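You operate a simulated robot arm through the tools that you are given. There is no shell and no other tool. Be economical: measure what you need, move in short steps, check, and stop when the job is done.

You are at the controls of a simulated two-armed robot. One attempt, no reset.

TASK
Screw the lid back on the orange bubbler jar.

Only the result counts: the job must be done as asked and must still hold three seconds after the hand-in. Knocking over, shifting, dropping, spilling or breaking anything else fails it. A push-on lid holds only when it is set on centred and level and pressed home; a screw cap is set on level and turned clockwise until tight.

THE ROBOT
Two 7-joint arms with two-finger parallel grippers on one trunk, on a base that drives. Base frame: it is fixed to the floor where the robot stands at the start and does not move with it; the origin is under the middle of the robot, x ahead of it, y to its left, z up; the surface under the hand at the start is at about z = 80. Readings come in cm, rad, newtons and seconds.
The left shoulder is at the start at [7, 17.7, 112], the right one opposite. With the tool pointing down near the work surface each hand reaches from about 28 to 72 cm from the robot's upright axis, wherever it stands, measured 20 degrees to its own side. Payload 3.43 kg a hand.
The tool frame of a hand sits at the grasp point between the pads (the TCP): z along the fingers, y along the line on which they close. The tips reach 3 cm beyond it. Largest opening 9.4 cm; finger width 2.8, thickness 1; the body of the gripper, 5 by 9.6 cm, starts 5.5 cm behind the TCP.
Orientation is that of the tool frame in the base frame, as a unit quaternion [x, y, z, w]. With the fingers straight down and closing along the base's y, the tool's x points along the base's -x, its y along +y and its z along -z.

THE INTERFACE
- The arms move only by the tool jog_arm. It takes "left_rows", "right_rows" or both (then of equal length, played together; a hand with none holds still); each is a list of rows, each an object of numbers (a shift or turn left out is 0, a gripper value left out holds the last): "dx", "dy", "dz": the shift along the base's x, y, z in cm; "ax", "ay", "az": the turn, a rotation vector about the base's x, y, z in degrees; "hand": the gripper command, from -1 (shut) to 1 (fully open), values between in proportion. In form: [{"dx": .., "dy": .., "dz": .., "ax": .., "ay": .., "az": .., "hand": ..}, ...]. A call has 1 to 12 rows; each row shifts and turns the commanded pose from where the row before left it. A row lasts 0.2 s, in which the tool goes at most 5 cm and 0.15 rad; a call with a longer step from one row to the next is refused whole, and so is a gripper value outside its range. A pose out of reach is approached as far as the arm can. The call stops where the force on the tool passes 40 N (or 10 N more than at its start, if that is more) or the arm is blocked; 0.2 s more then pass. Each finger travels about 15.3 cm/s and halts on what it meets, pressing with about 30 N; the grip force reading is that of the motor and also rises with nothing between the fingers. The clock runs only during rows and for 0.2 s after the last one: add rows that do not move to give the fingers time. It gives the time, the measured TCP pose, the force on the tool (base axes), the opening and the grip force at its end, in the units of the frame above (readings bear some noise), with the torque about the TCP (base axes, N m) and any sound that the robot's microphone picked up.
- Cameras (640 x 400 px; columns grow to the right, rows downward): "scene" is now at [13.01, 2.66, 143.06]; the picture's right is [0.32, -0.95, 0.00], its down [-0.61, -0.21, -0.76] and it looks along [0.72, 0.24, -0.65] (base axes); focal length 258 px, centre (320, 200). "left" rides on the left gripper at [7.6, -1.4, -10.2] in its tool frame; the picture's right is [0.18, 0.98, 0.00], its down [-0.75, 0.14, -0.64] and it looks along [-0.63, 0.12, 0.77] (tool axes); focal length 243 px, centre (320, 200). "right" rides on the right gripper at [7.6, 1.4, -10.2] in its tool frame; the picture's right is [-0.18, 0.98, 0.00], its down [-0.75, -0.14, -0.64] and it looks along [-0.63, -0.12, 0.77] (tool axes); focal length 243 px, centre (320, 200). There is no depth. A picture from a camera that has moved, and an enlarged one, comes with that camera's place and axes in the base frame and with its lens.
- get_image(camera): a new picture of that camera. It takes no simulated time.
- slide_trunk(by): slides the trunk up (or, below 0, down) by that many cm; the arms and the scene camera ride with it, the base frame stays. It gives what a move gives, with no picture.
- drive_base(legs): drives the robot by 1 to 6 legs, each [ahead, turn to the left] in cm and rad, along the robot's own axes; the way and the turn of a leg run together, so that a leg with both is an arc; at most 150 cm and 3.142 rad a leg. The arms and the cameras ride along, it lands a little off, and it stops where it bumps. It gives what a move gives.
- aim_head(pan, tilt): turns the head with the scene camera to pan (to the left, within 1.501 rad either way) and tilt (down, from -0.506 to 1.204), counted from straight ahead of the robot. It gives what a move gives.
- enlarge(camera, box): a new picture of the part [left, top, right, bottom] of that camera's present view, enlarged. It takes no simulated time.
- finish_job(): hands the job in; it is judged then, once.

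Work in short steps. Places have to be worked out from the pictures, the camera data and where the tool is seen: move nearer, look again, correct. Check each grasp and each placing, and mend what went wrong. You have 120 turns and 108 pictures in all, those below and enlarged ones among them. Open the grippers and draw the arms clear of the work before you hand the job in, unless the task says otherwise; then end with one line.

The tools are called as name(argument=value, ...) on one line, values as JSON. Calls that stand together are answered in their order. jog_arm: Moves the arms, as the interface text tells. Its arguments: {"type":"object","properties":{"left_rows":{"type":"array"},"right_rows":{"type":"array"}},"required":[]} The other tools are called the same way: slide_trunk (by) slides the trunk up or down; drive_base (legs) drives the base; aim_head (pan, tilt) turns the head that bears the scene camera; get_image (camera) takes a picture; enlarge (camera, box) takes an enlarged picture of a part of a camera's view; finish_job () hands the job in.

At the start:

```text
t: 0.0
left_tool_pos: [41.46, 41.69, 109.99]
left_tcp_rot: [0.002, 1.0, 0.0, 0.0]
left_contact_force: [0.6, -0.2, -0.2]
left_wrist_torque: [-0.03, 0.01, -0.02]
left_opening: 9.39
left_grasp_force: 0.0
right_tool_pos: [55.57, 0.94, 112.75]
right_tcp_rot: [0.003, 1.0, 0.0, 0.0]
right_contact_force: [-0.4, -0.1, -1.0]
right_wrist_torque: [0.0, -0.01, -0.03]
right_opening: 9.4
right_grasp_force: 0.0
trunk travel left (down, up): [-70.0, 14.0]
robot x, y, heading: [-0.34, 0.09, 0.005]
head pan, tilt: [0.325, 0.703]
```

scene: 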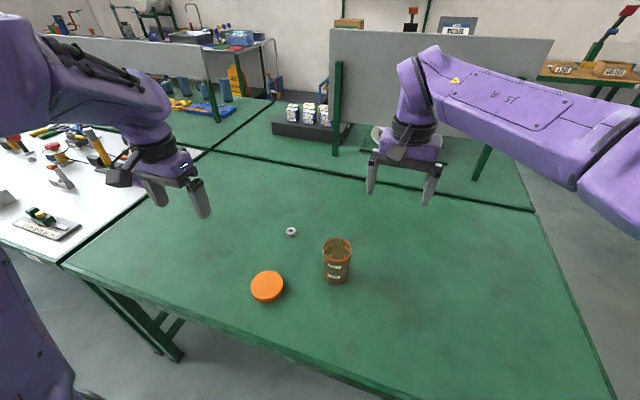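
right: 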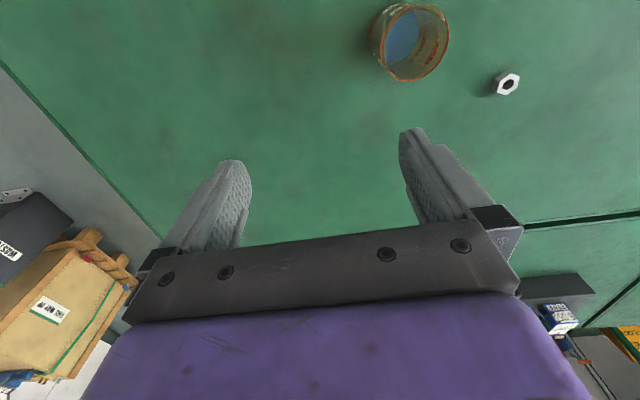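
left: 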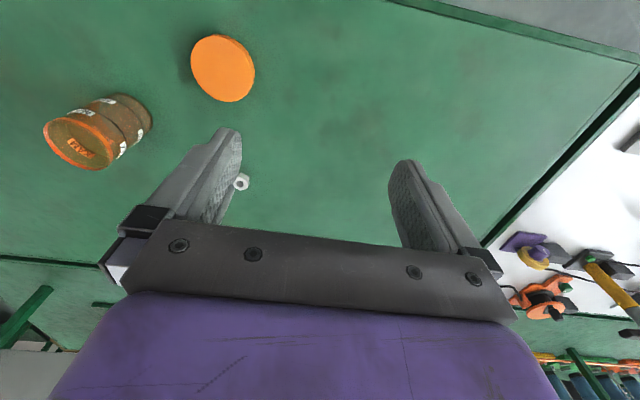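

I estimate the lid near (43.5, 27) and the jar near (53.5, 11). I'll enlarge the view to measure both.

enlarge(camera="scene", box=[230, 210, 390, 310])

enlarge(camera="left", box=[20, 10, 340, 210])

```text
4.00 times, centred on (310, 260) of scene
camera zoom: at [13.01, 2.66, 143.06], right [0.32, -0.95, 0.0], down [-0.61, -0.21, -0.76], along [0.72, 0.24, -0.65], focal length 1033 px, centre (360, -40)
```

zoom: 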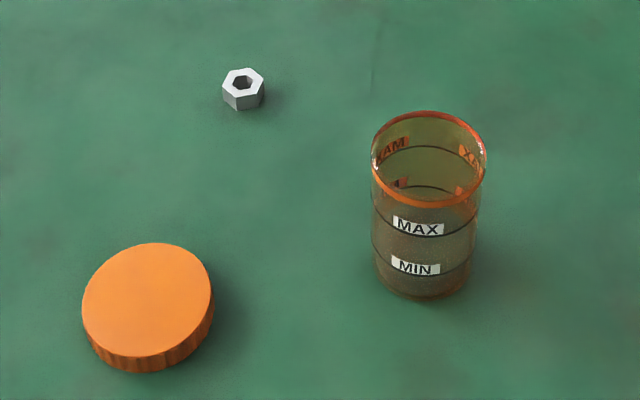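

```text
2.00 times, centred on (180, 110) of left
camera zoom: at [33.75, 40.23, 120.11], right [-0.18, 0.98, 0.0], down [0.75, 0.14, 0.64], along [0.63, 0.12, -0.77], focal length 485 px, centre (600, 380)
```

zoom: 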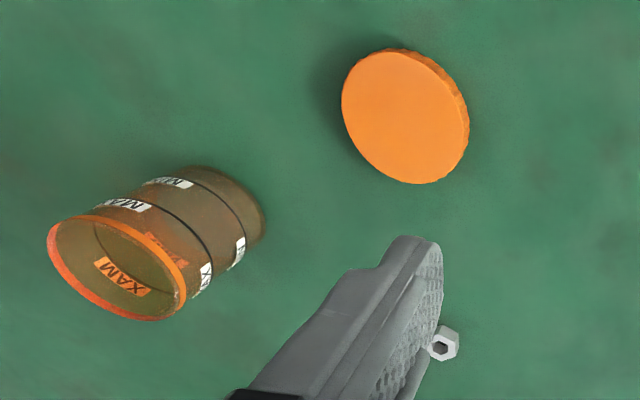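

Triangulated positions: lid top centre is about (43.9, 27.9), roughly 8.5 cm across. Jar rim centre is about (54.1, 11.7, 90.5), roughly 7.2 cm across. I'll move the left hand over the lid and lower it partway.

jog_arm(left_rows=[{"dx": 0.8, "dy": -4, "dz": -2, "hand": 1}, {"dx": 0.8, "dy": -4, "dz": -2}, {"dx": 0.8, "dy": -4, "dz": -3}, {"dy": -1.8, "dz": -4}, {"dz": -4}, {}])

get_image(camera="left")

get_image(camera="scene")

```text
refused: row 3 steps farther than a row can; nothing moved
```

```text
102 pictures are left
camera left: at [33.75, 40.23, 120.11], right [-0.18, 0.98, 0.0], down [0.75, 0.14, 0.64], along [0.63, 0.12, -0.77], focal length 243 px, centre (320, 200)
```

left: 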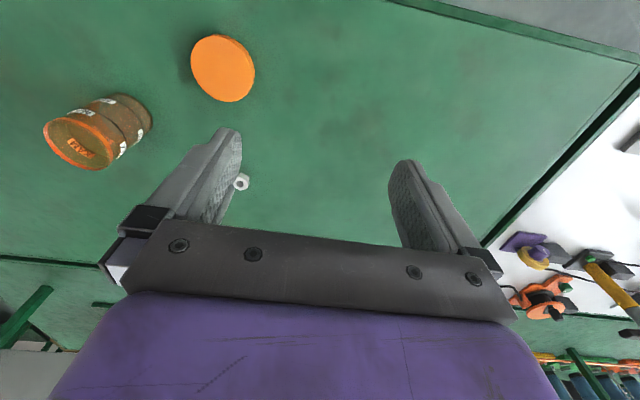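

```text
101 pictures are left
camera scene: at [13.01, 2.66, 143.06], right [0.32, -0.95, 0.0], down [-0.61, -0.21, -0.76], along [0.72, 0.24, -0.65], focal length 258 px, centre (320, 200)
```

scene: 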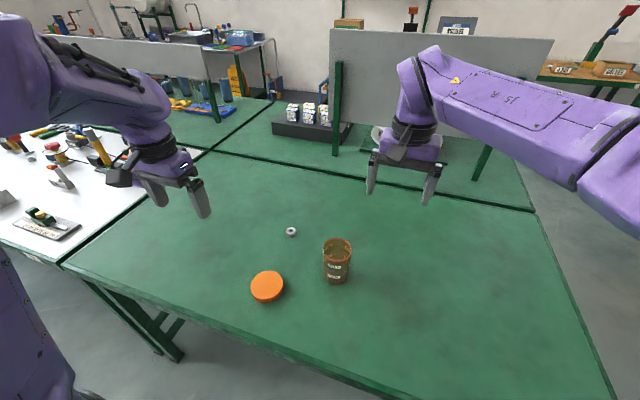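

One row was just over the 5 cm limit, so nothing moved. I'll resend it with shorter steps.

jog_arm(left_rows=[{"dx": 0.8, "dy": -4, "dz": -2, "hand": 1}, {"dx": 0.8, "dy": -4, "dz": -2}, {"dx": 0.8, "dy": -4, "dz": -2}, {"dy": -1.8, "dz": -4}, {"dz": -4}, {}])

```text
t: 1.4
left_tool_pos: [43.73, 27.54, 95.92]
left_tcp_rot: [0.003, 1.0, 0.0, 0.001]
left_contact_force: [-0.2, -0.5, 0.0]
left_wrist_torque: [0.03, -0.03, 0.0]
left_opening: 9.4
left_grasp_force: 0.2
right_tool_pos: [55.61, 0.97, 112.71]
right_tcp_rot: [0.004, 1.0, 0.001, 0.0]
right_contact_force: [-1.1, -0.1, -0.1]
right_wrist_torque: [-0.01, 0.0, -0.02]
right_opening: 9.42
right_grasp_force: 0.1
trunk travel left (down, up): [-70.0, 14.0]
robot x, y, heading: [0.08, -0.33, -0.002]
head pan, tilt: [0.325, 0.703]
```

The hand is above the lid. I'll check from both cameras before going lower.

get_image(camera="left")

enlarge(camera="scene", box=[160, 150, 400, 300])

```text
100 pictures are left
camera left: at [36.2, 26.12, 106.09], right [-0.18, 0.98, 0.0], down [0.75, 0.14, 0.64], along [0.63, 0.12, -0.77], focal length 243 px, centre (320, 200)
```

left: 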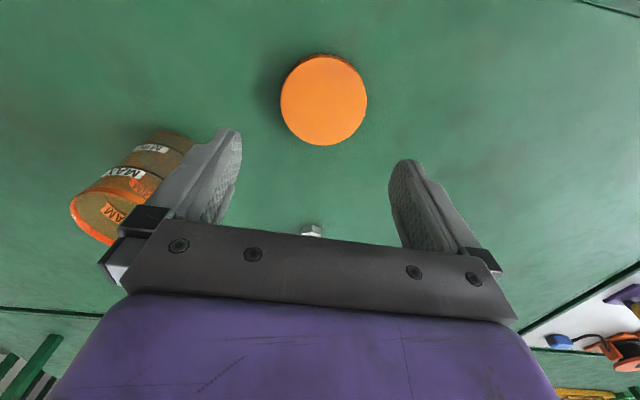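

```text
2.67 times, centred on (280, 225) of scene
camera zoom: at [12.93, 2.58, 143.07], right [0.32, -0.95, 0.0], down [-0.61, -0.21, -0.76], along [0.72, 0.24, -0.65], focal length 689 px, centre (427, 133)
```

zoom: 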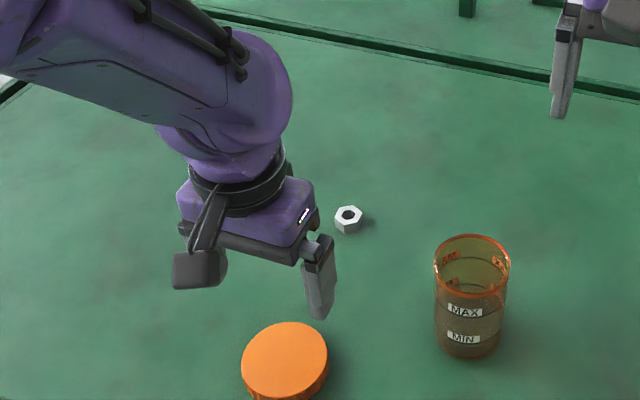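

The lid centre refines to about (43.5, 28.0). I'll correct for that and turn the wrist about +64° counter-clockwise, which leaves room for a clockwise stroke. Then I'll lower the hand to just above the lid.

jog_arm(left_rows=[{"dx": -0.2, "dy": 0.45, "az": 8}, {"az": 8}, {"az": 8}, {"az": 8}, {"az": 8}, {"az": 8}, {"az": 8}, {"az": 8}, {"dz": -3}, {"dz": -3}, {}])

get_image(camera="left")

enlarge(camera="scene", box=[160, 200, 352, 320])

```text
t: 3.8
left_tool_pos: [43.62, 28.39, 89.96]
left_tcp_rot: [-0.528, 0.849, 0.0, -0.001]
left_contact_force: [-0.1, 0.0, 0.7]
left_wrist_torque: [-0.02, -0.03, 0.01]
left_opening: 9.39
left_grasp_force: 0.0
right_tool_pos: [55.59, 0.74, 112.78]
right_tcp_rot: [0.003, 1.0, 0.0, 0.0]
right_contact_force: [0.9, -0.3, -0.4]
right_wrist_torque: [0.04, -0.02, 0.02]
right_opening: 9.43
right_grasp_force: 0.0
trunk travel left (down, up): [-70.0, 14.0]
robot x, y, heading: [0.07, -0.03, 0.001]
head pan, tilt: [0.325, 0.703]
```

```text
98 pictures are left
camera left: at [41.51, 20.78, 100.2], right [-0.96, 0.27, 0.0], down [0.21, 0.74, 0.64], along [0.17, 0.62, -0.77], focal length 243 px, centre (320, 200)
```

left: 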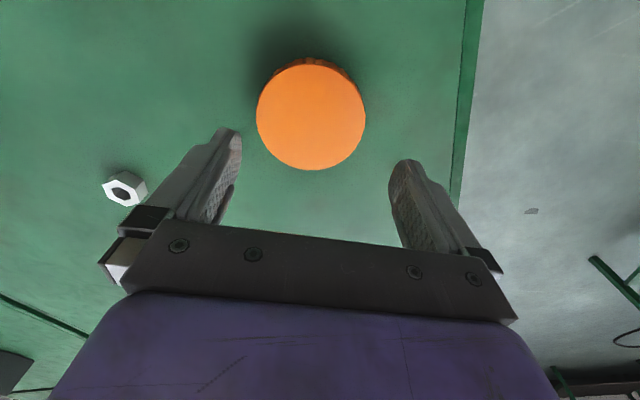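

```text
3.33 times, centred on (256, 260) of scene
camera zoom: at [12.93, 2.61, 143.07], right [0.32, -0.95, 0.0], down [-0.61, -0.21, -0.76], along [0.72, 0.24, -0.65], focal length 861 px, centre (533, 0)
```

zoom: 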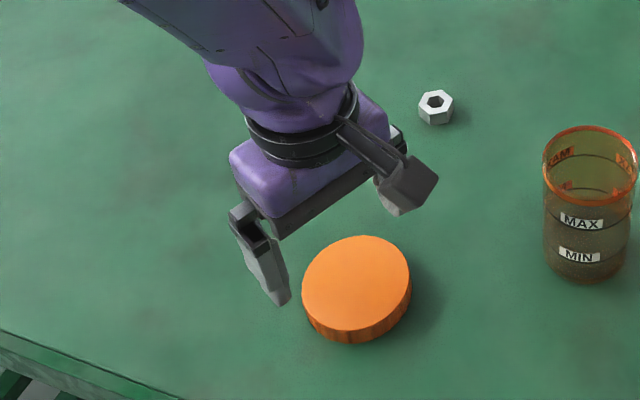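

From this yaw the lid appears offset by about (+0.36, −1.04) from the TCP. I'll make that correction, go down 2 cm and look again.

jog_arm(left_rows=[{"dx": 0.36, "dy": -0.95}, {"dz": -2}, {}, {}])

get_image(camera="left")

enlarge(camera="scene", box=[210, 230, 322, 300])

```text
t: 4.8
left_tool_pos: [43.85, 27.43, 87.99]
left_tcp_rot: [-0.527, 0.85, 0.001, 0.0]
left_contact_force: [0.4, -0.3, 0.3]
left_wrist_torque: [0.02, 0.01, 0.01]
left_opening: 9.42
left_grasp_force: 0.1
right_tool_pos: [55.64, 0.95, 112.79]
right_tcp_rot: [0.003, 1.0, 0.0, 0.0]
right_contact_force: [-1.0, -0.7, -0.6]
right_wrist_torque: [0.01, 0.0, -0.02]
right_opening: 9.39
right_grasp_force: 0.0
trunk travel left (down, up): [-70.0, 14.0]
robot x, y, heading: [-0.08, -0.07, 0.0]
head pan, tilt: [0.325, 0.703]
```

```text
96 pictures are left
camera left: at [41.87, 19.88, 98.17], right [-0.96, 0.27, 0.0], down [0.21, 0.74, 0.64], along [0.17, 0.62, -0.77], focal length 243 px, centre (320, 200)
```

left: 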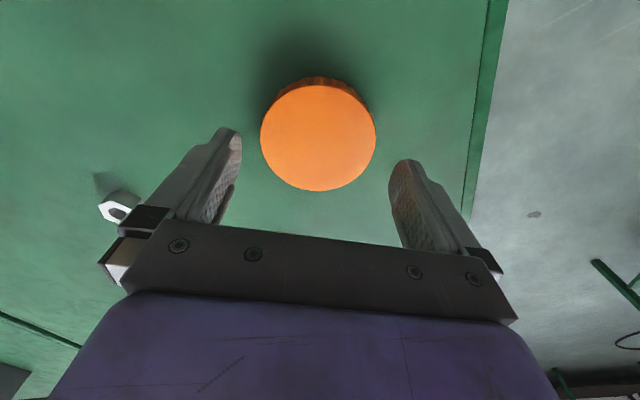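

```text
5.71 times, centred on (266, 265) of scene
camera zoom: at [13.0, 2.63, 143.06], right [0.32, -0.95, 0.0], down [-0.61, -0.21, -0.76], along [0.72, 0.24, -0.65], focal length 1476 px, centre (629, -171)
```

zoom: 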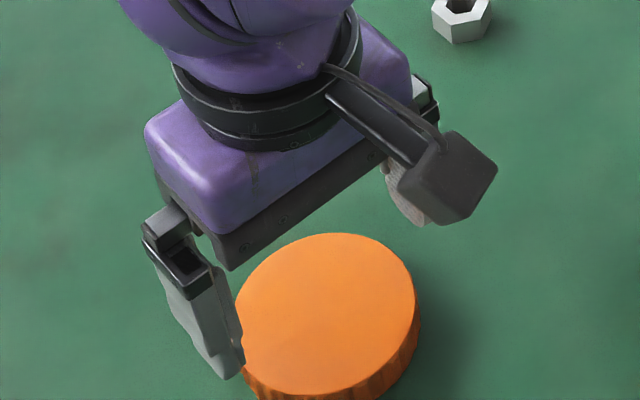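

The lid is now within about 1 px of the expected centre. I'll lower to TCP z≈83.5, which puts the fingertips about 0.5 cm above the table.

jog_arm(left_rows=[{"dz": -2}, {"dz": -1.5}, {"dz": -1}, {}, {}])

get_image(camera="left")

```text
t: 6.0
left_tool_pos: [44.01, 27.49, 83.32]
left_tcp_rot: [-0.528, 0.849, 0.0, 0.0]
left_contact_force: [-0.8, 0.0, 0.2]
left_wrist_torque: [-0.02, -0.03, 0.0]
left_opening: 9.4
left_grasp_force: 0.0
right_tool_pos: [55.62, 1.04, 112.77]
right_tcp_rot: [0.003, 1.0, 0.0, 0.001]
right_contact_force: [-0.5, 0.2, 0.6]
right_wrist_torque: [0.02, 0.01, 0.01]
right_opening: 9.42
right_grasp_force: 0.1
trunk travel left (down, up): [-70.0, 14.0]
robot x, y, heading: [0.01, -0.27, 0.0]
head pan, tilt: [0.325, 0.703]
```

```text
94 pictures are left
camera left: at [41.9, 19.93, 93.63], right [-0.96, 0.27, 0.0], down [0.21, 0.74, 0.64], along [0.17, 0.62, -0.77], focal length 243 px, centre (320, 200)
```

left: 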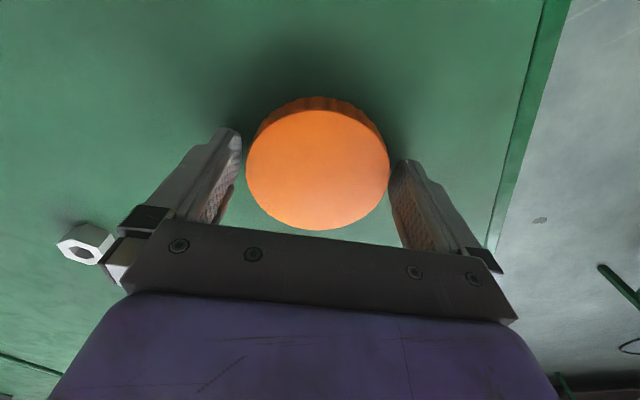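

The lid sits centred between the fingers, so I'll close the gripper.

jog_arm(left_rows=[{"hand": 0.5}, {"hand": -1}, {}, {}])

```text
t: 7.0
left_tool_pos: [44.01, 27.49, 83.39]
left_tcp_rot: [-0.528, 0.849, 0.0, 0.001]
left_contact_force: [-0.4, -0.5, -0.9]
left_wrist_torque: [-0.03, 0.0, 0.0]
left_opening: 7.81
left_grasp_force: 29.7
right_tool_pos: [55.62, 0.91, 112.83]
right_tcp_rot: [0.004, 1.0, 0.0, 0.001]
right_contact_force: [-0.6, 0.4, -0.7]
right_wrist_torque: [0.03, -0.02, -0.02]
right_opening: 9.41
right_grasp_force: 0.1
trunk travel left (down, up): [-70.0, 14.0]
robot x, y, heading: [-0.02, -0.09, 0.001]
head pan, tilt: [0.325, 0.703]
```

The grip holds at an opening of 7.81. I'll lift the lid to about z=97 and inspect it.

jog_arm(left_rows=[{"dz": 2}, {"dz": 4}, {"dz": 4}, {"dz": 4}, {}])

get_image(camera="left")

get_image(camera="scene")

```text
t: 8.2
left_tool_pos: [44.13, 27.32, 97.35]
left_tcp_rot: [-0.528, 0.849, 0.0, 0.0]
left_contact_force: [0.1, 0.0, -0.5]
left_wrist_torque: [-0.02, 0.0, 0.01]
left_opening: 7.8
left_grasp_force: 30.2
right_tool_pos: [55.74, 0.99, 112.77]
right_tcp_rot: [0.003, 1.0, 0.0, -0.001]
right_contact_force: [0.0, 0.2, -0.8]
right_wrist_torque: [-0.01, 0.03, 0.01]
right_opening: 9.38
right_grasp_force: 0.1
trunk travel left (down, up): [-70.0, 14.0]
robot x, y, heading: [-0.07, -0.03, -0.0]
head pan, tilt: [0.325, 0.703]
```

```text
93 pictures are left
camera left: at [42.09, 19.84, 107.58], right [-0.96, 0.27, 0.0], down [0.21, 0.74, 0.64], along [0.17, 0.62, -0.77], focal length 243 px, centre (320, 200)
```

left: 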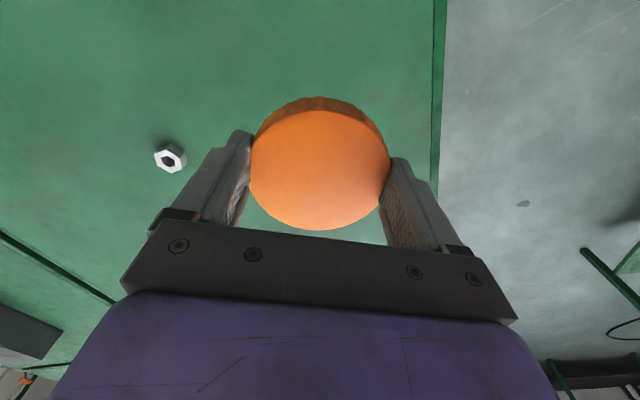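

```text
92 pictures are left
camera scene: at [13.1, 2.68, 143.05], right [0.32, -0.95, 0.0], down [-0.61, -0.21, -0.76], along [0.72, 0.24, -0.65], focal length 258 px, centre (320, 200)
```

scene: 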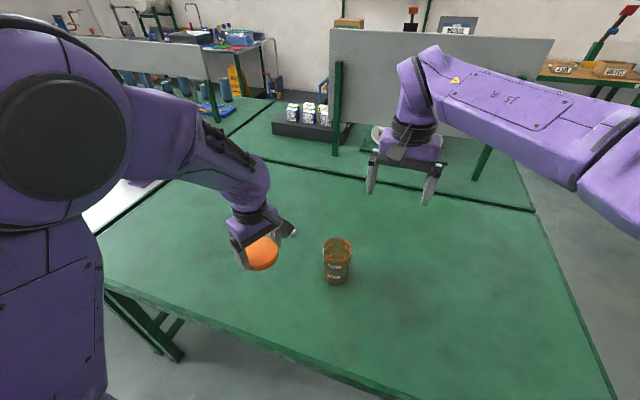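

The lid is held level. Now the right hand: I'll draw it back to the right and turn it −90° so it can approach the jar nearly horizontally along +y.

jog_arm(right_rows=[{"dy": -2, "az": -8.2}, {"dy": -2, "az": -8.2}, {"dy": -2, "az": -8.2}, {"dy": -2, "az": -8.2}, {"dy": -2, "az": -8.2}, {"dy": -2, "az": -8.2}, {"az": -8.2}, {"az": -8.2}, {"az": -8.2}, {"az": -8.2}, {"az": -8}, {}])

jog_arm(right_rows=[{"ax": 8}, {"ax": 8}, {"ax": 8}, {"ax": 8}, {"ax": 8}, {"ax": 8}, {"ax": 8}, {"ax": 8}, {"ax": 8}, {}])

get_image(camera="scene")

get_image(camera="right")

```text
t: 10.8
left_tool_pos: [44.07, 27.42, 97.27]
left_tcp_rot: [-0.528, 0.849, 0.0, 0.001]
left_contact_force: [0.4, -0.4, 0.8]
left_wrist_torque: [0.01, 0.03, 0.01]
left_opening: 7.78
left_grasp_force: 30.1
right_tool_pos: [55.74, -10.99, 112.77]
right_tcp_rot: [0.71, 0.704, 0.0, 0.0]
right_contact_force: [-0.1, -1.0, -0.4]
right_wrist_torque: [0.01, 0.01, 0.0]
right_opening: 9.4
right_grasp_force: 0.1
trunk travel left (down, up): [-70.0, 14.0]
robot x, y, heading: [-0.24, 0.04, 0.001]
head pan, tilt: [0.325, 0.703]
```

```text
t: 13.0
left_tool_pos: [44.09, 27.31, 97.34]
left_tcp_rot: [-0.528, 0.849, 0.0, 0.0]
left_contact_force: [0.9, -0.4, 0.8]
left_wrist_torque: [0.01, -0.02, 0.0]
left_opening: 7.76
left_grasp_force: 29.9
right_tool_pos: [55.67, -10.97, 112.75]
right_tcp_rot: [0.574, 0.57, 0.415, -0.417]
right_contact_force: [-0.2, 0.1, -0.5]
right_wrist_torque: [-0.03, -0.01, 0.04]
right_opening: 9.41
right_grasp_force: 0.0
trunk travel left (down, up): [-70.0, 14.0]
robot x, y, heading: [-0.06, -0.01, 0.002]
head pan, tilt: [0.325, 0.703]
```

```text
91 pictures are left
camera scene: at [12.99, 2.68, 143.06], right [0.32, -0.95, 0.0], down [-0.61, -0.21, -0.76], along [0.72, 0.24, -0.65], focal length 258 px, centre (320, 200)
```

scene: 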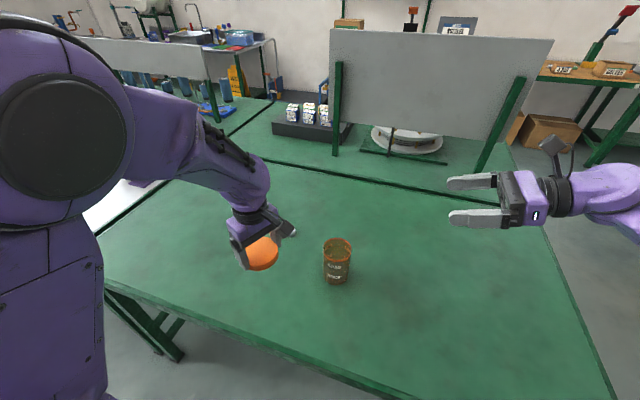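

```text
90 pictures are left
camera right: at [57.02, -18.3, 123.24], right [0.98, -0.06, -0.18], down [-0.15, -0.84, -0.52], along [-0.12, 0.54, -0.84], focal length 243 px, centre (320, 200)
```

right: 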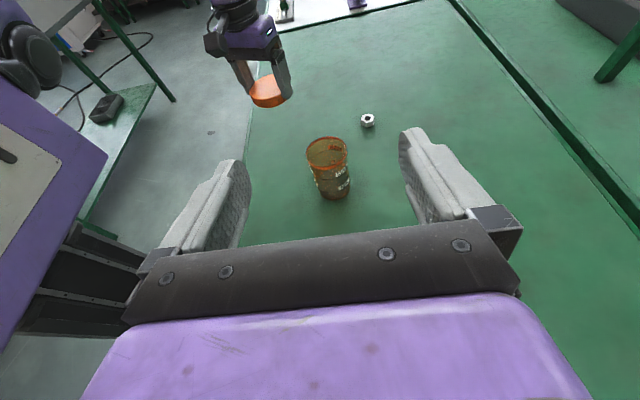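

The right hand is nearly horizontal with the jar ahead of it. I'll lower it to jar height while staying clear on the right.

jog_arm(right_rows=[{"dx": -0.4, "dz": -4}, {"dx": -0.4, "dz": -4}, {"dx": -0.4, "dz": -4}, {"dx": -0.2, "dz": -4}, {"dz": -4}, {"dz": -4}, {"dz": -3.5, "dy": 3}, {"dy": 3}, {}])

get_image(camera="scene")

get_image(camera="right")

```text
t: 15.0
left_tool_pos: [44.1, 27.39, 97.43]
left_tcp_rot: [-0.528, 0.849, 0.0, 0.0]
left_contact_force: [-0.2, 0.2, -1.0]
left_wrist_torque: [0.02, 0.02, 0.03]
left_opening: 7.76
left_grasp_force: 30.0
right_tool_pos: [54.22, -5.03, 85.15]
right_tcp_rot: [0.573, 0.571, 0.414, -0.417]
right_contact_force: [-0.1, -0.3, -0.6]
right_wrist_torque: [-0.02, 0.03, -0.01]
right_opening: 9.38
right_grasp_force: 0.0
trunk travel left (down, up): [-70.0, 14.0]
robot x, y, heading: [0.32, 0.06, -0.002]
head pan, tilt: [0.325, 0.703]
```

```text
89 pictures are left
camera scene: at [13.0, 2.56, 143.06], right [0.32, -0.95, 0.0], down [-0.61, -0.21, -0.76], along [0.72, 0.24, -0.65], focal length 258 px, centre (320, 200)
```

scene: 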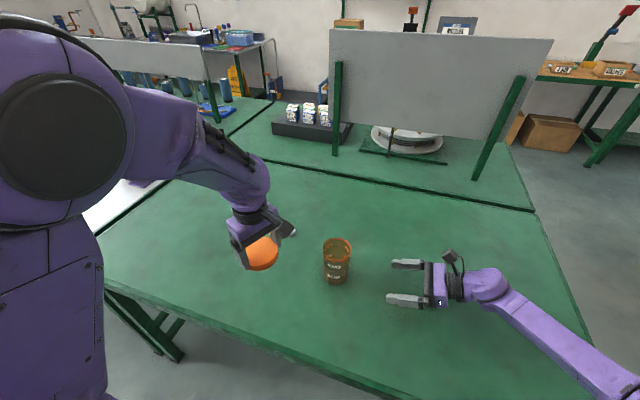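

```text
88 pictures are left
camera right: at [55.73, -12.42, 95.61], right [0.98, -0.06, -0.18], down [-0.15, -0.84, -0.52], along [-0.12, 0.53, -0.84], focal length 243 px, centre (320, 200)
```

right: 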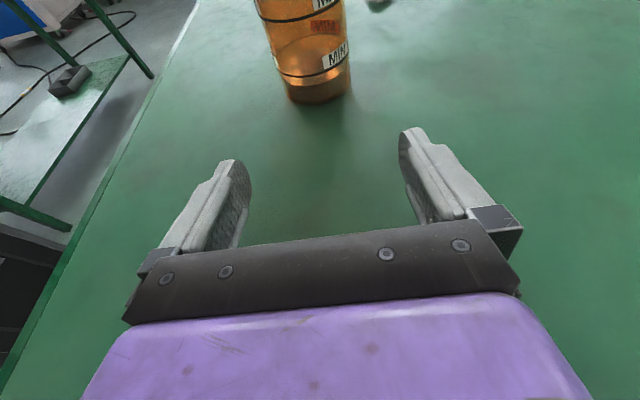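

The jar base works out to about (54.2, 11.8), which lines up with the hand. I'll advance in +y and recheck just before the jar enters between the fingers.

jog_arm(right_rows=[{"dy": 3}, {"dy": 3}, {"dy": 2}, {}])

get_image(camera="right")

enlarge(camera="scene", box=[260, 210, 452, 330])

```text
t: 16.0
left_tool_pos: [44.1, 27.28, 97.34]
left_tcp_rot: [-0.527, 0.85, 0.001, 0.0]
left_contact_force: [1.0, 0.2, 0.1]
left_wrist_torque: [-0.02, 0.0, 0.0]
left_opening: 7.75
left_grasp_force: 29.9
right_tool_pos: [54.27, 2.91, 85.24]
right_tcp_rot: [0.574, 0.57, 0.414, -0.416]
right_contact_force: [-0.6, 0.1, 0.4]
right_wrist_torque: [0.02, 0.0, -0.02]
right_opening: 9.4
right_grasp_force: 0.0
trunk travel left (down, up): [-70.0, 14.0]
robot x, y, heading: [-0.14, -0.38, -0.004]
head pan, tilt: [0.325, 0.703]
```

```text
87 pictures are left
camera right: at [55.8, -4.4, 95.77], right [0.98, -0.06, -0.18], down [-0.15, -0.84, -0.52], along [-0.12, 0.53, -0.84], focal length 243 px, centre (320, 200)
```

right: 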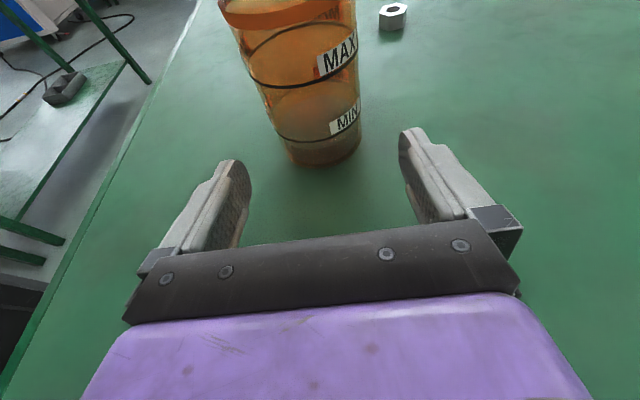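

```text
3.33 times, centred on (356, 270) of scene
camera zoom: at [13.01, 2.61, 143.06], right [0.32, -0.95, 0.0], down [-0.61, -0.21, -0.76], along [0.72, 0.24, -0.65], focal length 861 px, centre (200, -33)
```

zoom: 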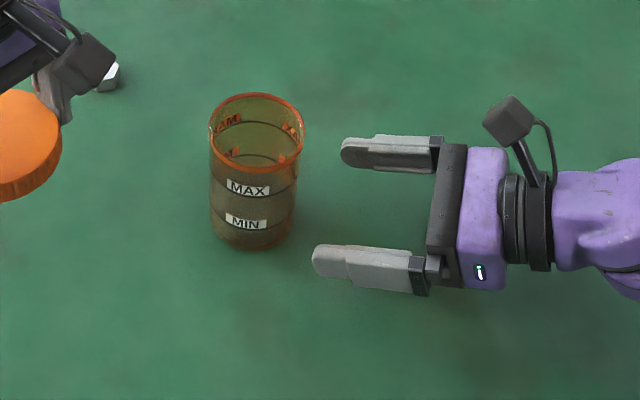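

Aligned, with margin on both sides. I'll advance until the jar is between the pads and then close gently.

jog_arm(right_rows=[{"dy": 2.5}, {"dy": 2.5}, {"dy": 2.5}, {}, {"hand": 0.5}, {"hand": 0.2}, {"hand": -1}, {}, {}])

get_image(camera="right")

enlarge(camera="scene", box=[260, 210, 452, 330])

```text
t: 18.0
left_tool_pos: [44.14, 27.39, 97.39]
left_tcp_rot: [-0.527, 0.85, 0.0, 0.0]
left_contact_force: [-0.2, 0.9, 0.5]
left_wrist_torque: [0.0, -0.02, 0.01]
left_opening: 7.74
left_grasp_force: 29.7
right_tool_pos: [54.29, 10.34, 85.19]
right_tcp_rot: [0.574, 0.57, 0.415, -0.417]
right_contact_force: [0.4, -0.6, 1.0]
right_wrist_torque: [-0.04, 0.01, 0.04]
right_opening: 7.04
right_grasp_force: 29.7
trunk travel left (down, up): [-70.0, 14.0]
robot x, y, heading: [-0.18, 0.32, 0.0]
head pan, tilt: [0.325, 0.703]
```

```text
85 pictures are left
camera right: at [55.86, 3.06, 95.69], right [0.98, -0.06, -0.18], down [-0.15, -0.84, -0.52], along [-0.12, 0.53, -0.84], focal length 243 px, centre (320, 200)
```

right: 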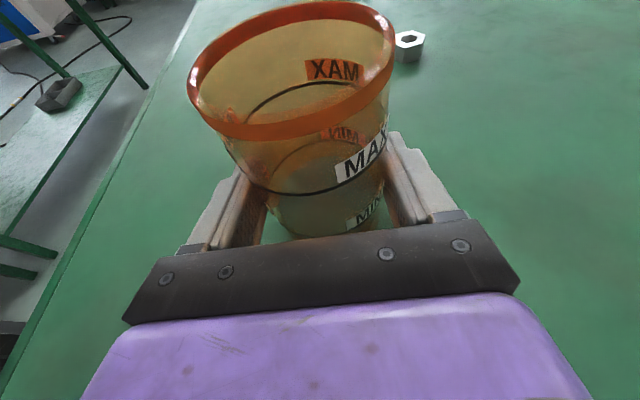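

```text
3.33 times, centred on (356, 270) of scene
camera zoom: at [13.01, 2.65, 143.06], right [0.32, -0.95, 0.0], down [-0.61, -0.21, -0.76], along [0.72, 0.24, -0.65], focal length 861 px, centre (200, -33)
```

zoom: 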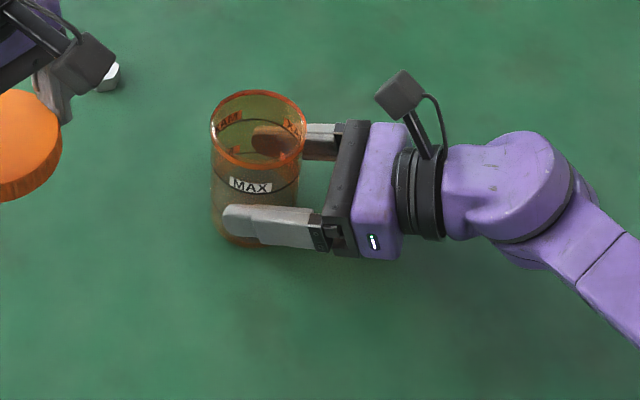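

The jar is gripped at an opening of 7.04. The scene camera puts its rim centre at about (54.2, 11.7). I'll bring the lid over the jar, keeping it several cm above the rim.

jog_arm(left_rows=[{"dx": 2, "dy": -3.1, "dz": 1}, {"dx": 2, "dy": -3.1}, {"dx": 2, "dy": -3.1}, {"dx": 2, "dy": -3.1}, {"dx": 2.1, "dy": -3.2}, {}, {}])

enlarge(camera="scene", box=[260, 190, 420, 290])

get_image(camera="right")

get_image(camera="left")

```text
t: 19.6
left_tool_pos: [54.13, 11.8, 98.22]
left_tcp_rot: [-0.528, 0.849, 0.001, 0.0]
left_contact_force: [0.4, -0.8, 0.0]
left_wrist_torque: [-0.01, -0.01, -0.01]
left_opening: 7.72
left_grasp_force: 30.7
right_tool_pos: [54.3, 10.27, 85.3]
right_tcp_rot: [0.574, 0.57, 0.415, -0.417]
right_contact_force: [-0.5, -0.2, 0.1]
right_wrist_torque: [0.01, -0.04, 0.05]
right_opening: 7.04
right_grasp_force: 30.1
trunk travel left (down, up): [-70.0, 14.0]
robot x, y, heading: [0.32, 0.02, 0.002]
head pan, tilt: [0.325, 0.703]
```

```text
4.00 times, centred on (340, 240) of scene
camera zoom: at [13.03, 2.62, 143.06], right [0.32, -0.95, 0.0], down [-0.61, -0.21, -0.76], along [0.72, 0.24, -0.65], focal length 1033 px, centre (240, 40)
```

zoom: 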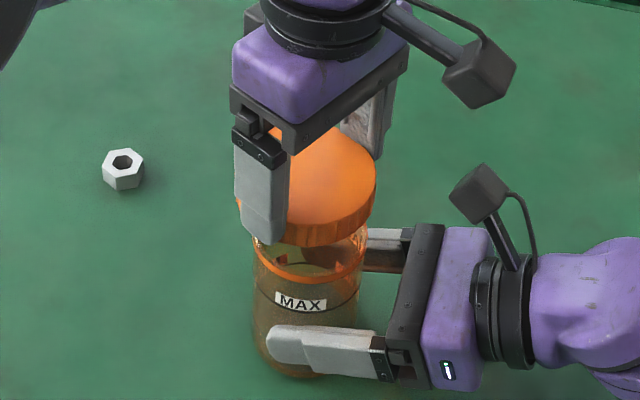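

```text
82 pictures are left
camera right: at [55.87, 3.05, 95.69], right [0.98, -0.06, -0.18], down [-0.15, -0.84, -0.52], along [-0.12, 0.53, -0.84], focal length 243 px, centre (320, 200)
```

right: 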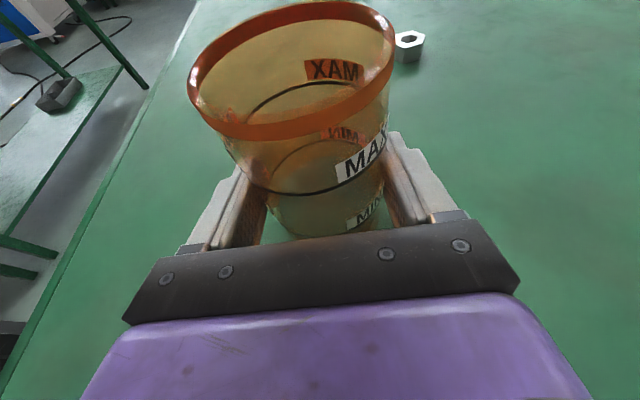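

```text
81 pictures are left
camera left: at [52.13, 4.28, 108.52], right [-0.96, 0.27, 0.0], down [0.21, 0.74, 0.64], along [0.17, 0.62, -0.77], focal length 243 px, centre (320, 200)
```

left: 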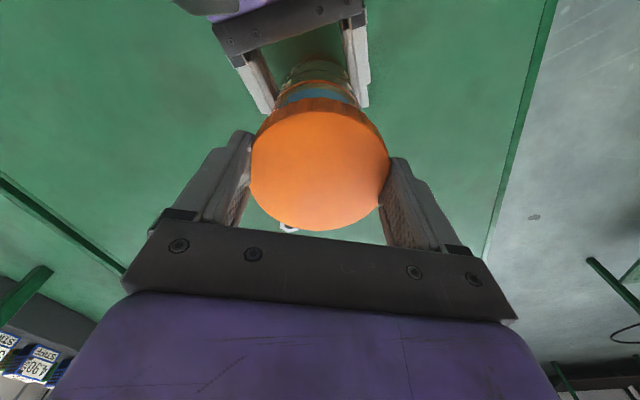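

The lid is over the jar. I'll enlarge further to measure the lid's offset from the rim.

enlarge(camera="scene", box=[308, 210, 372, 250])

enlarge(camera="scene", box=[308, 240, 372, 280])

enlarge(camera="right", box=[160, 0, 416, 160])

```text
10.00 times, centred on (340, 230) of scene
camera zoom: at [13.03, 2.62, 143.06], right [0.32, -0.95, 0.0], down [-0.61, -0.21, -0.76], along [0.72, 0.24, -0.65], focal length 2583 px, centre (120, -100)
```

zoom: 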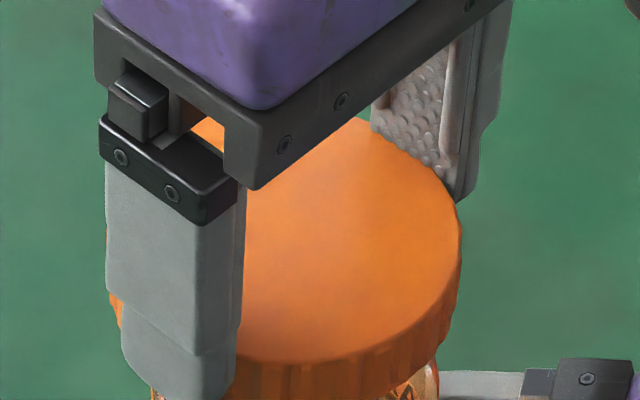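

```text
10.00 times, centred on (340, 260) of scene
camera zoom: at [13.03, 2.62, 143.06], right [0.32, -0.95, 0.0], down [-0.61, -0.21, -0.76], along [0.72, 0.24, -0.65], focal length 2583 px, centre (120, -400)
```

zoom: 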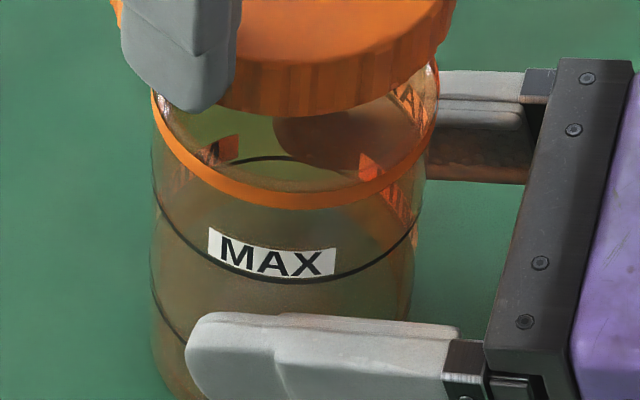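

```text
2.50 times, centred on (288, 80) of right
camera zoom: at [55.87, 3.05, 95.69], right [0.98, -0.06, -0.18], down [-0.15, -0.84, -0.52], along [-0.12, 0.53, -0.84], focal length 606 px, centre (400, 500)
```

zoom: 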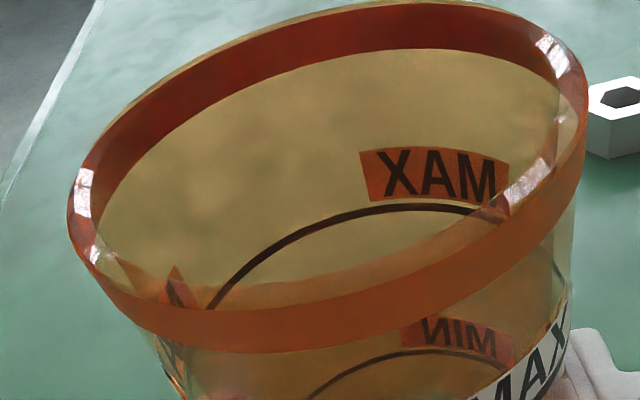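

Along the image's right axis the lid sits about 0.5 cm left of the jar. The depth matches. I'll shift it (+0.16, −0.48), lower to just above the rim and re-measure.

jog_arm(left_rows=[{"dx": 0.16, "dy": -0.48}, {"dz": -2}, {"dz": -1.2}, {}, {}])

enlarge(camera="scene", box=[300, 220, 380, 270])

get_image(camera="right")

```text
t: 20.8
left_tool_pos: [54.06, 11.32, 95.21]
left_tcp_rot: [-0.528, 0.849, 0.0, 0.0]
left_contact_force: [-1.2, 0.5, -0.5]
left_wrist_torque: [0.01, -0.01, -0.04]
left_opening: 7.72
left_grasp_force: 29.7
right_tool_pos: [54.48, 10.36, 85.05]
right_tcp_rot: [0.573, 0.57, 0.414, -0.418]
right_contact_force: [-0.3, -0.6, -0.4]
right_wrist_torque: [-0.05, -0.04, 0.02]
right_opening: 7.03
right_grasp_force: 29.7
trunk travel left (down, up): [-70.0, 14.0]
robot x, y, heading: [0.35, 0.05, 0.003]
head pan, tilt: [0.325, 0.703]
```

```text
8.00 times, centred on (340, 245) of scene
camera zoom: at [13.01, 2.63, 143.06], right [0.32, -0.95, 0.0], down [-0.61, -0.21, -0.76], along [0.72, 0.24, -0.65], focal length 2066 px, centre (160, -160)
```

zoom: 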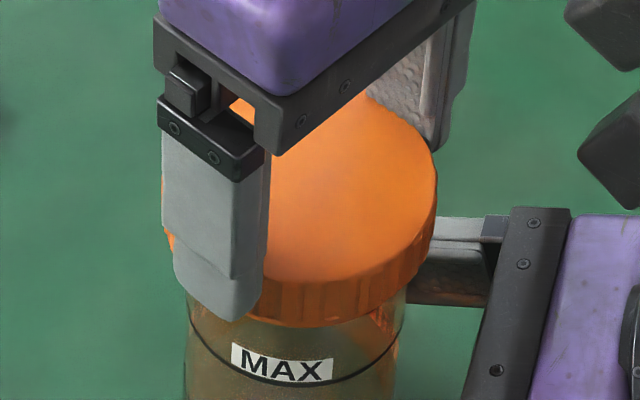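

```text
76 pictures are left
camera right: at [55.86, 3.04, 95.7], right [0.98, -0.06, -0.18], down [-0.15, -0.84, -0.52], along [-0.12, 0.53, -0.84], focal length 243 px, centre (320, 200)
```

right: 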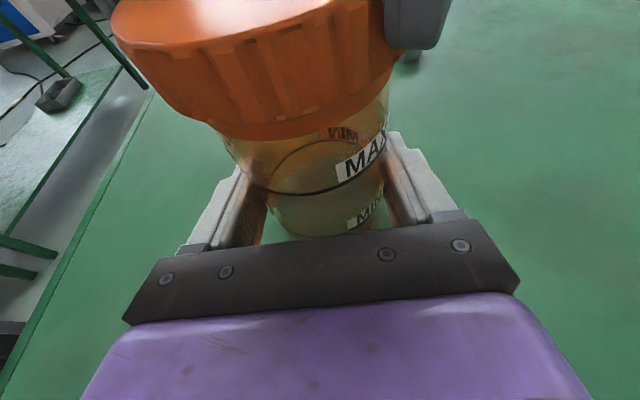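

The lid and jar now agree to within 0.1–0.2 cm. I'll lower in small steps and watch for contact.

jog_arm(left_rows=[{"dz": -0.3}, {"dz": -0.3}, {"dz": -0.3}, {}])

get_image(camera="right")

enlarge(camera="scene", box=[300, 220, 380, 270])

```text
t: 21.8
left_tool_pos: [54.2, 11.2, 94.26]
left_tcp_rot: [-0.528, 0.849, 0.0, 0.0]
left_contact_force: [0.1, -0.4, 0.5]
left_wrist_torque: [0.03, -0.01, -0.02]
left_opening: 7.72
left_grasp_force: 29.8
right_tool_pos: [54.32, 10.33, 85.24]
right_tcp_rot: [0.575, 0.569, 0.415, -0.416]
right_contact_force: [-0.4, -1.3, -0.4]
right_wrist_torque: [-0.05, -0.01, 0.01]
right_opening: 7.01
right_grasp_force: 30.6
trunk travel left (down, up): [-70.0, 14.0]
robot x, y, heading: [-0.18, -0.19, 0.003]
head pan, tilt: [0.325, 0.703]
```

```text
75 pictures are left
camera right: at [55.87, 3.04, 95.69], right [0.98, -0.06, -0.18], down [-0.15, -0.84, -0.52], along [-0.12, 0.53, -0.84], focal length 243 px, centre (320, 200)
```

right: 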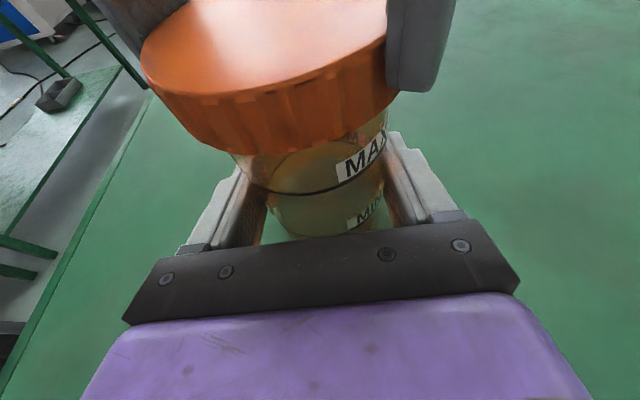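

```text
8.00 times, centred on (340, 245) of scene
camera zoom: at [13.01, 2.63, 143.06], right [0.32, -0.95, 0.0], down [-0.61, -0.21, -0.76], along [0.72, 0.24, -0.65], focal length 2066 px, centre (160, -160)
```

zoom: 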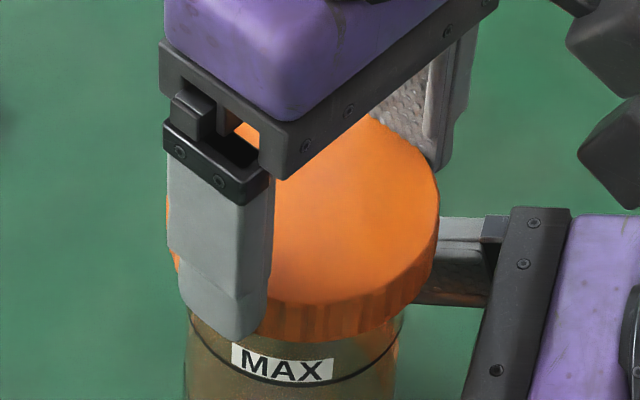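

Still no contact. I'll continue down in small steps.

jog_arm(left_rows=[{"dz": -0.2}, {"dz": -0.2}, {"dz": -0.2}, {}])

```text
t: 22.8
left_tool_pos: [54.14, 11.3, 93.61]
left_tcp_rot: [-0.527, 0.85, 0.0, -0.001]
left_contact_force: [-0.8, 0.4, 4.9]
left_wrist_torque: [0.11, 0.62, 0.02]
left_opening: 7.74
left_grasp_force: 30.6
right_tool_pos: [54.46, 10.33, 85.18]
right_tcp_rot: [0.574, 0.571, 0.415, -0.416]
right_contact_force: [2.1, -0.8, -1.0]
right_wrist_torque: [-0.01, -0.89, -0.03]
right_opening: 7.04
right_grasp_force: 29.9
trunk travel left (down, up): [-70.0, 14.0]
robot x, y, heading: [0.02, 0.06, 0.003]
head pan, tilt: [0.325, 0.703]
```

First contact, at TCP z≈93.6, with some torque about y. I'll look before pressing any further.

get_image(camera="right")

enlarge(camera="scene", box=[300, 220, 380, 270])

```text
73 pictures are left
camera right: at [55.87, 3.05, 95.69], right [0.98, -0.06, -0.18], down [-0.15, -0.84, -0.52], along [-0.12, 0.53, -0.84], focal length 243 px, centre (320, 200)
```

right: 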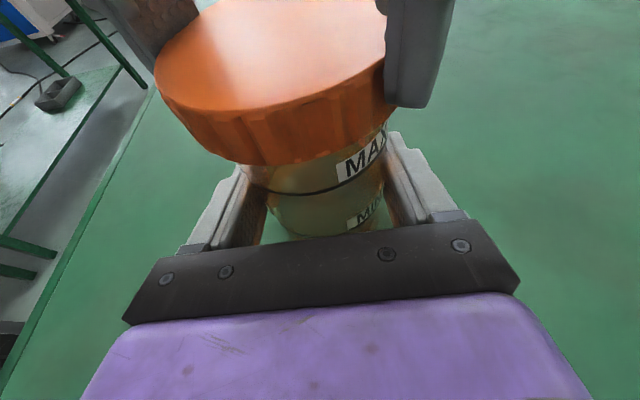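

```text
8.00 times, centred on (340, 245) of scene
camera zoom: at [13.01, 2.65, 143.06], right [0.32, -0.95, 0.0], down [-0.61, -0.21, -0.76], along [0.72, 0.24, -0.65], focal length 2066 px, centre (160, -160)
```

zoom: 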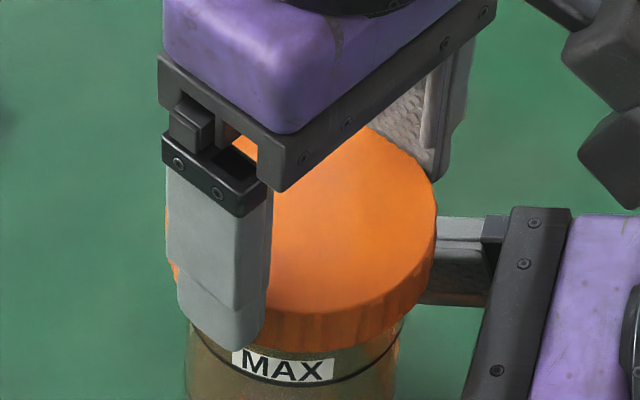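

The lid looks centred from the side. To check whether it's a rim catch or thread contact, I'll back off 0.1, nudge −x by 0.15 and compare the torque.

jog_arm(left_rows=[{"dz": 0.1}, {"dx": -0.15}, {"dz": -0.1}, {}])

```text
t: 23.8
left_tool_pos: [53.98, 11.4, 93.81]
left_tcp_rot: [-0.529, 0.849, 0.0, 0.001]
left_contact_force: [13.8, 7.6, -0.8]
left_wrist_torque: [0.45, 0.08, -0.06]
left_opening: 7.72
left_grasp_force: 30.0
right_tool_pos: [54.3, 10.4, 85.25]
right_tcp_rot: [0.574, 0.57, 0.414, -0.417]
right_contact_force: [-14.4, -6.3, 0.3]
right_wrist_torque: [0.24, -1.18, 0.25]
right_opening: 7.04
right_grasp_force: 30.0
trunk travel left (down, up): [-70.0, 14.0]
robot x, y, heading: [0.1, -0.04, 0.005]
head pan, tilt: [0.325, 0.703]
```

That nudge produced lateral force, so the lid is already seated around the rim and was well centred before. I'll undo the nudge, then turn clockwise a little with light pressure.

jog_arm(left_rows=[{"dx": 0.15}, {"dz": -0.1}, {}])

jog_arm(left_rows=[{"az": -8}, {"az": -8}, {"az": -8}, {"az": -8}, {}])

```text
t: 24.6
left_tool_pos: [54.04, 11.38, 93.71]
left_tcp_rot: [-0.528, 0.849, 0.0, 0.0]
left_contact_force: [6.7, 5.1, 10.3]
left_wrist_torque: [0.26, -0.16, -0.03]
left_opening: 7.74
left_grasp_force: 29.9
right_tool_pos: [54.41, 10.47, 85.1]
right_tcp_rot: [0.574, 0.57, 0.415, -0.416]
right_contact_force: [-6.0, -2.3, -3.4]
right_wrist_torque: [0.19, -0.64, 0.16]
right_opening: 7.02
right_grasp_force: 29.6
trunk travel left (down, up): [-70.0, 14.0]
robot x, y, heading: [0.18, 0.19, -0.002]
head pan, tilt: [0.325, 0.703]
```

```text
t: 25.8
left_tool_pos: [53.9, 11.38, 93.71]
left_tcp_rot: [-0.273, 0.962, 0.001, -0.001]
left_contact_force: [-19.4, 15.3, 17.3]
left_wrist_torque: [0.99, 0.6, 0.11]
left_opening: 7.75
left_grasp_force: 30.3
right_tool_pos: [54.26, 10.2, 85.23]
right_tcp_rot: [0.575, 0.569, 0.416, -0.415]
right_contact_force: [12.3, -9.8, -8.5]
right_wrist_torque: [0.26, 1.11, -0.22]
right_opening: 7.01
right_grasp_force: 29.8
trunk travel left (down, up): [-70.0, 14.0]
robot x, y, heading: [-0.2, 0.1, -0.003]
head pan, tilt: [0.325, 0.703]
```

The turn worked: yaw went from 64° to 32°. The lid centre is slightly off the turning axis, so I'll relieve the lateral load by moving (−0.15, +0.13) and look.

jog_arm(left_rows=[{"dx": -0.15, "dy": 0.13}, {}])

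get_image(camera="right")

enlarge(camera="scene", box=[300, 220, 380, 270])

```text
t: 26.4
left_tool_pos: [53.89, 11.48, 93.76]
left_tcp_rot: [-0.273, 0.962, -0.001, 0.0]
left_contact_force: [-16.8, 12.6, 15.2]
left_wrist_torque: [1.13, 0.8, 0.13]
left_opening: 7.73
left_grasp_force: 30.0
right_tool_pos: [54.36, 10.18, 85.35]
right_tcp_rot: [0.574, 0.571, 0.415, -0.415]
right_contact_force: [13.9, -11.4, -7.7]
right_wrist_torque: [-0.38, 0.51, -0.27]
right_opening: 7.02
right_grasp_force: 29.8
trunk travel left (down, up): [-70.0, 14.0]
robot x, y, heading: [-0.18, -0.19, 0.003]
head pan, tilt: [0.325, 0.703]
```

```text
71 pictures are left
camera right: at [55.82, 2.96, 95.75], right [0.98, -0.06, -0.18], down [-0.15, -0.84, -0.52], along [-0.12, 0.53, -0.84], focal length 243 px, centre (320, 200)
```

right: 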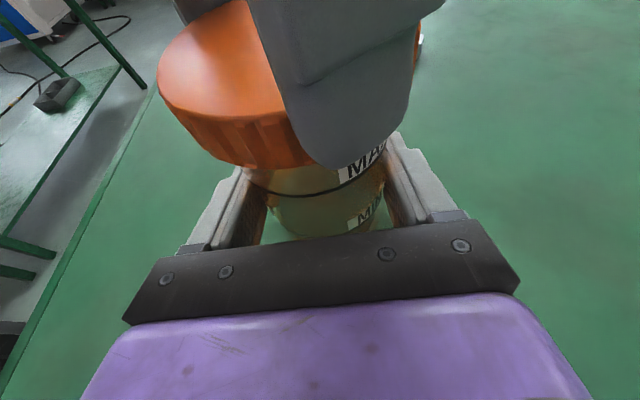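

```text
8.00 times, centred on (340, 245) of scene
camera zoom: at [12.86, 2.63, 143.07], right [0.32, -0.95, 0.0], down [-0.61, -0.21, -0.76], along [0.72, 0.24, -0.65], focal length 2066 px, centre (160, -160)
```

zoom: 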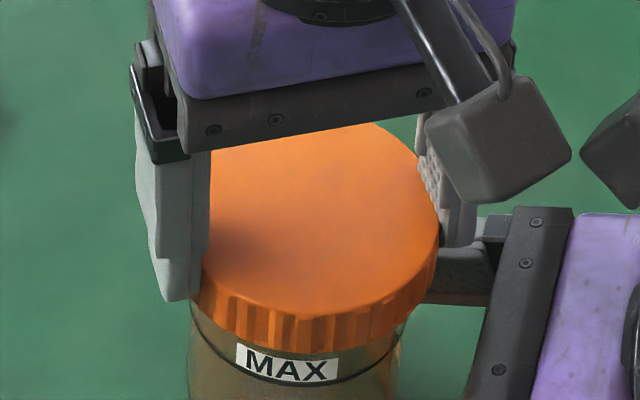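

Lateral load remains at (−17, +13). I'll relieve it further in the same direction and read again.

jog_arm(left_rows=[{"dx": -0.15, "dy": 0.12}, {}])

```text
t: 27.0
left_tool_pos: [53.81, 11.35, 93.62]
left_tcp_rot: [-0.273, 0.962, -0.001, 0.001]
left_contact_force: [-7.4, 7.7, 10.9]
left_wrist_torque: [0.35, 0.41, 0.06]
left_opening: 7.72
left_grasp_force: 30.2
right_tool_pos: [54.5, 10.3, 85.29]
right_tcp_rot: [0.574, 0.57, 0.415, -0.417]
right_contact_force: [8.5, -11.5, -3.1]
right_wrist_torque: [-0.29, -0.04, -0.2]
right_opening: 7.04
right_grasp_force: 29.8
trunk travel left (down, up): [-70.0, 14.0]
robot x, y, heading: [0.01, 0.11, -0.001]
head pan, tilt: [0.325, 0.703]
```

The lateral load is falling. This fits the lid centre sitting about 0.75 cm off the turning axis in the tool's −x direction. I'll keep turning clockwise with that compensation built in.

jog_arm(left_rows=[{"dx": -0.06, "dy": 0.08}, {"az": -8, "dx": -0.05, "dy": 0.09}, {"az": -8, "dx": -0.03, "dy": 0.1}, {"az": -8, "dx": -0.02, "dy": 0.1}, {"az": -8, "dx": -0.01, "dy": 0.1}, {}])

```text
t: 28.4
left_tool_pos: [53.78, 11.92, 93.54]
left_tcp_rot: [0.003, 1.0, 0.0, 0.001]
left_contact_force: [1.3, -4.9, 9.0]
left_wrist_torque: [-0.59, 0.29, -0.05]
left_opening: 7.73
left_grasp_force: 29.8
right_tool_pos: [54.33, 10.34, 85.29]
right_tcp_rot: [0.573, 0.571, 0.414, -0.418]
right_contact_force: [3.5, 0.5, 0.2]
right_wrist_torque: [-0.35, -0.93, 0.03]
right_opening: 7.02
right_grasp_force: 30.3
trunk travel left (down, up): [-70.0, 14.0]
robot x, y, heading: [-0.21, -0.27, 0.003]
head pan, tilt: [0.325, 0.703]
```

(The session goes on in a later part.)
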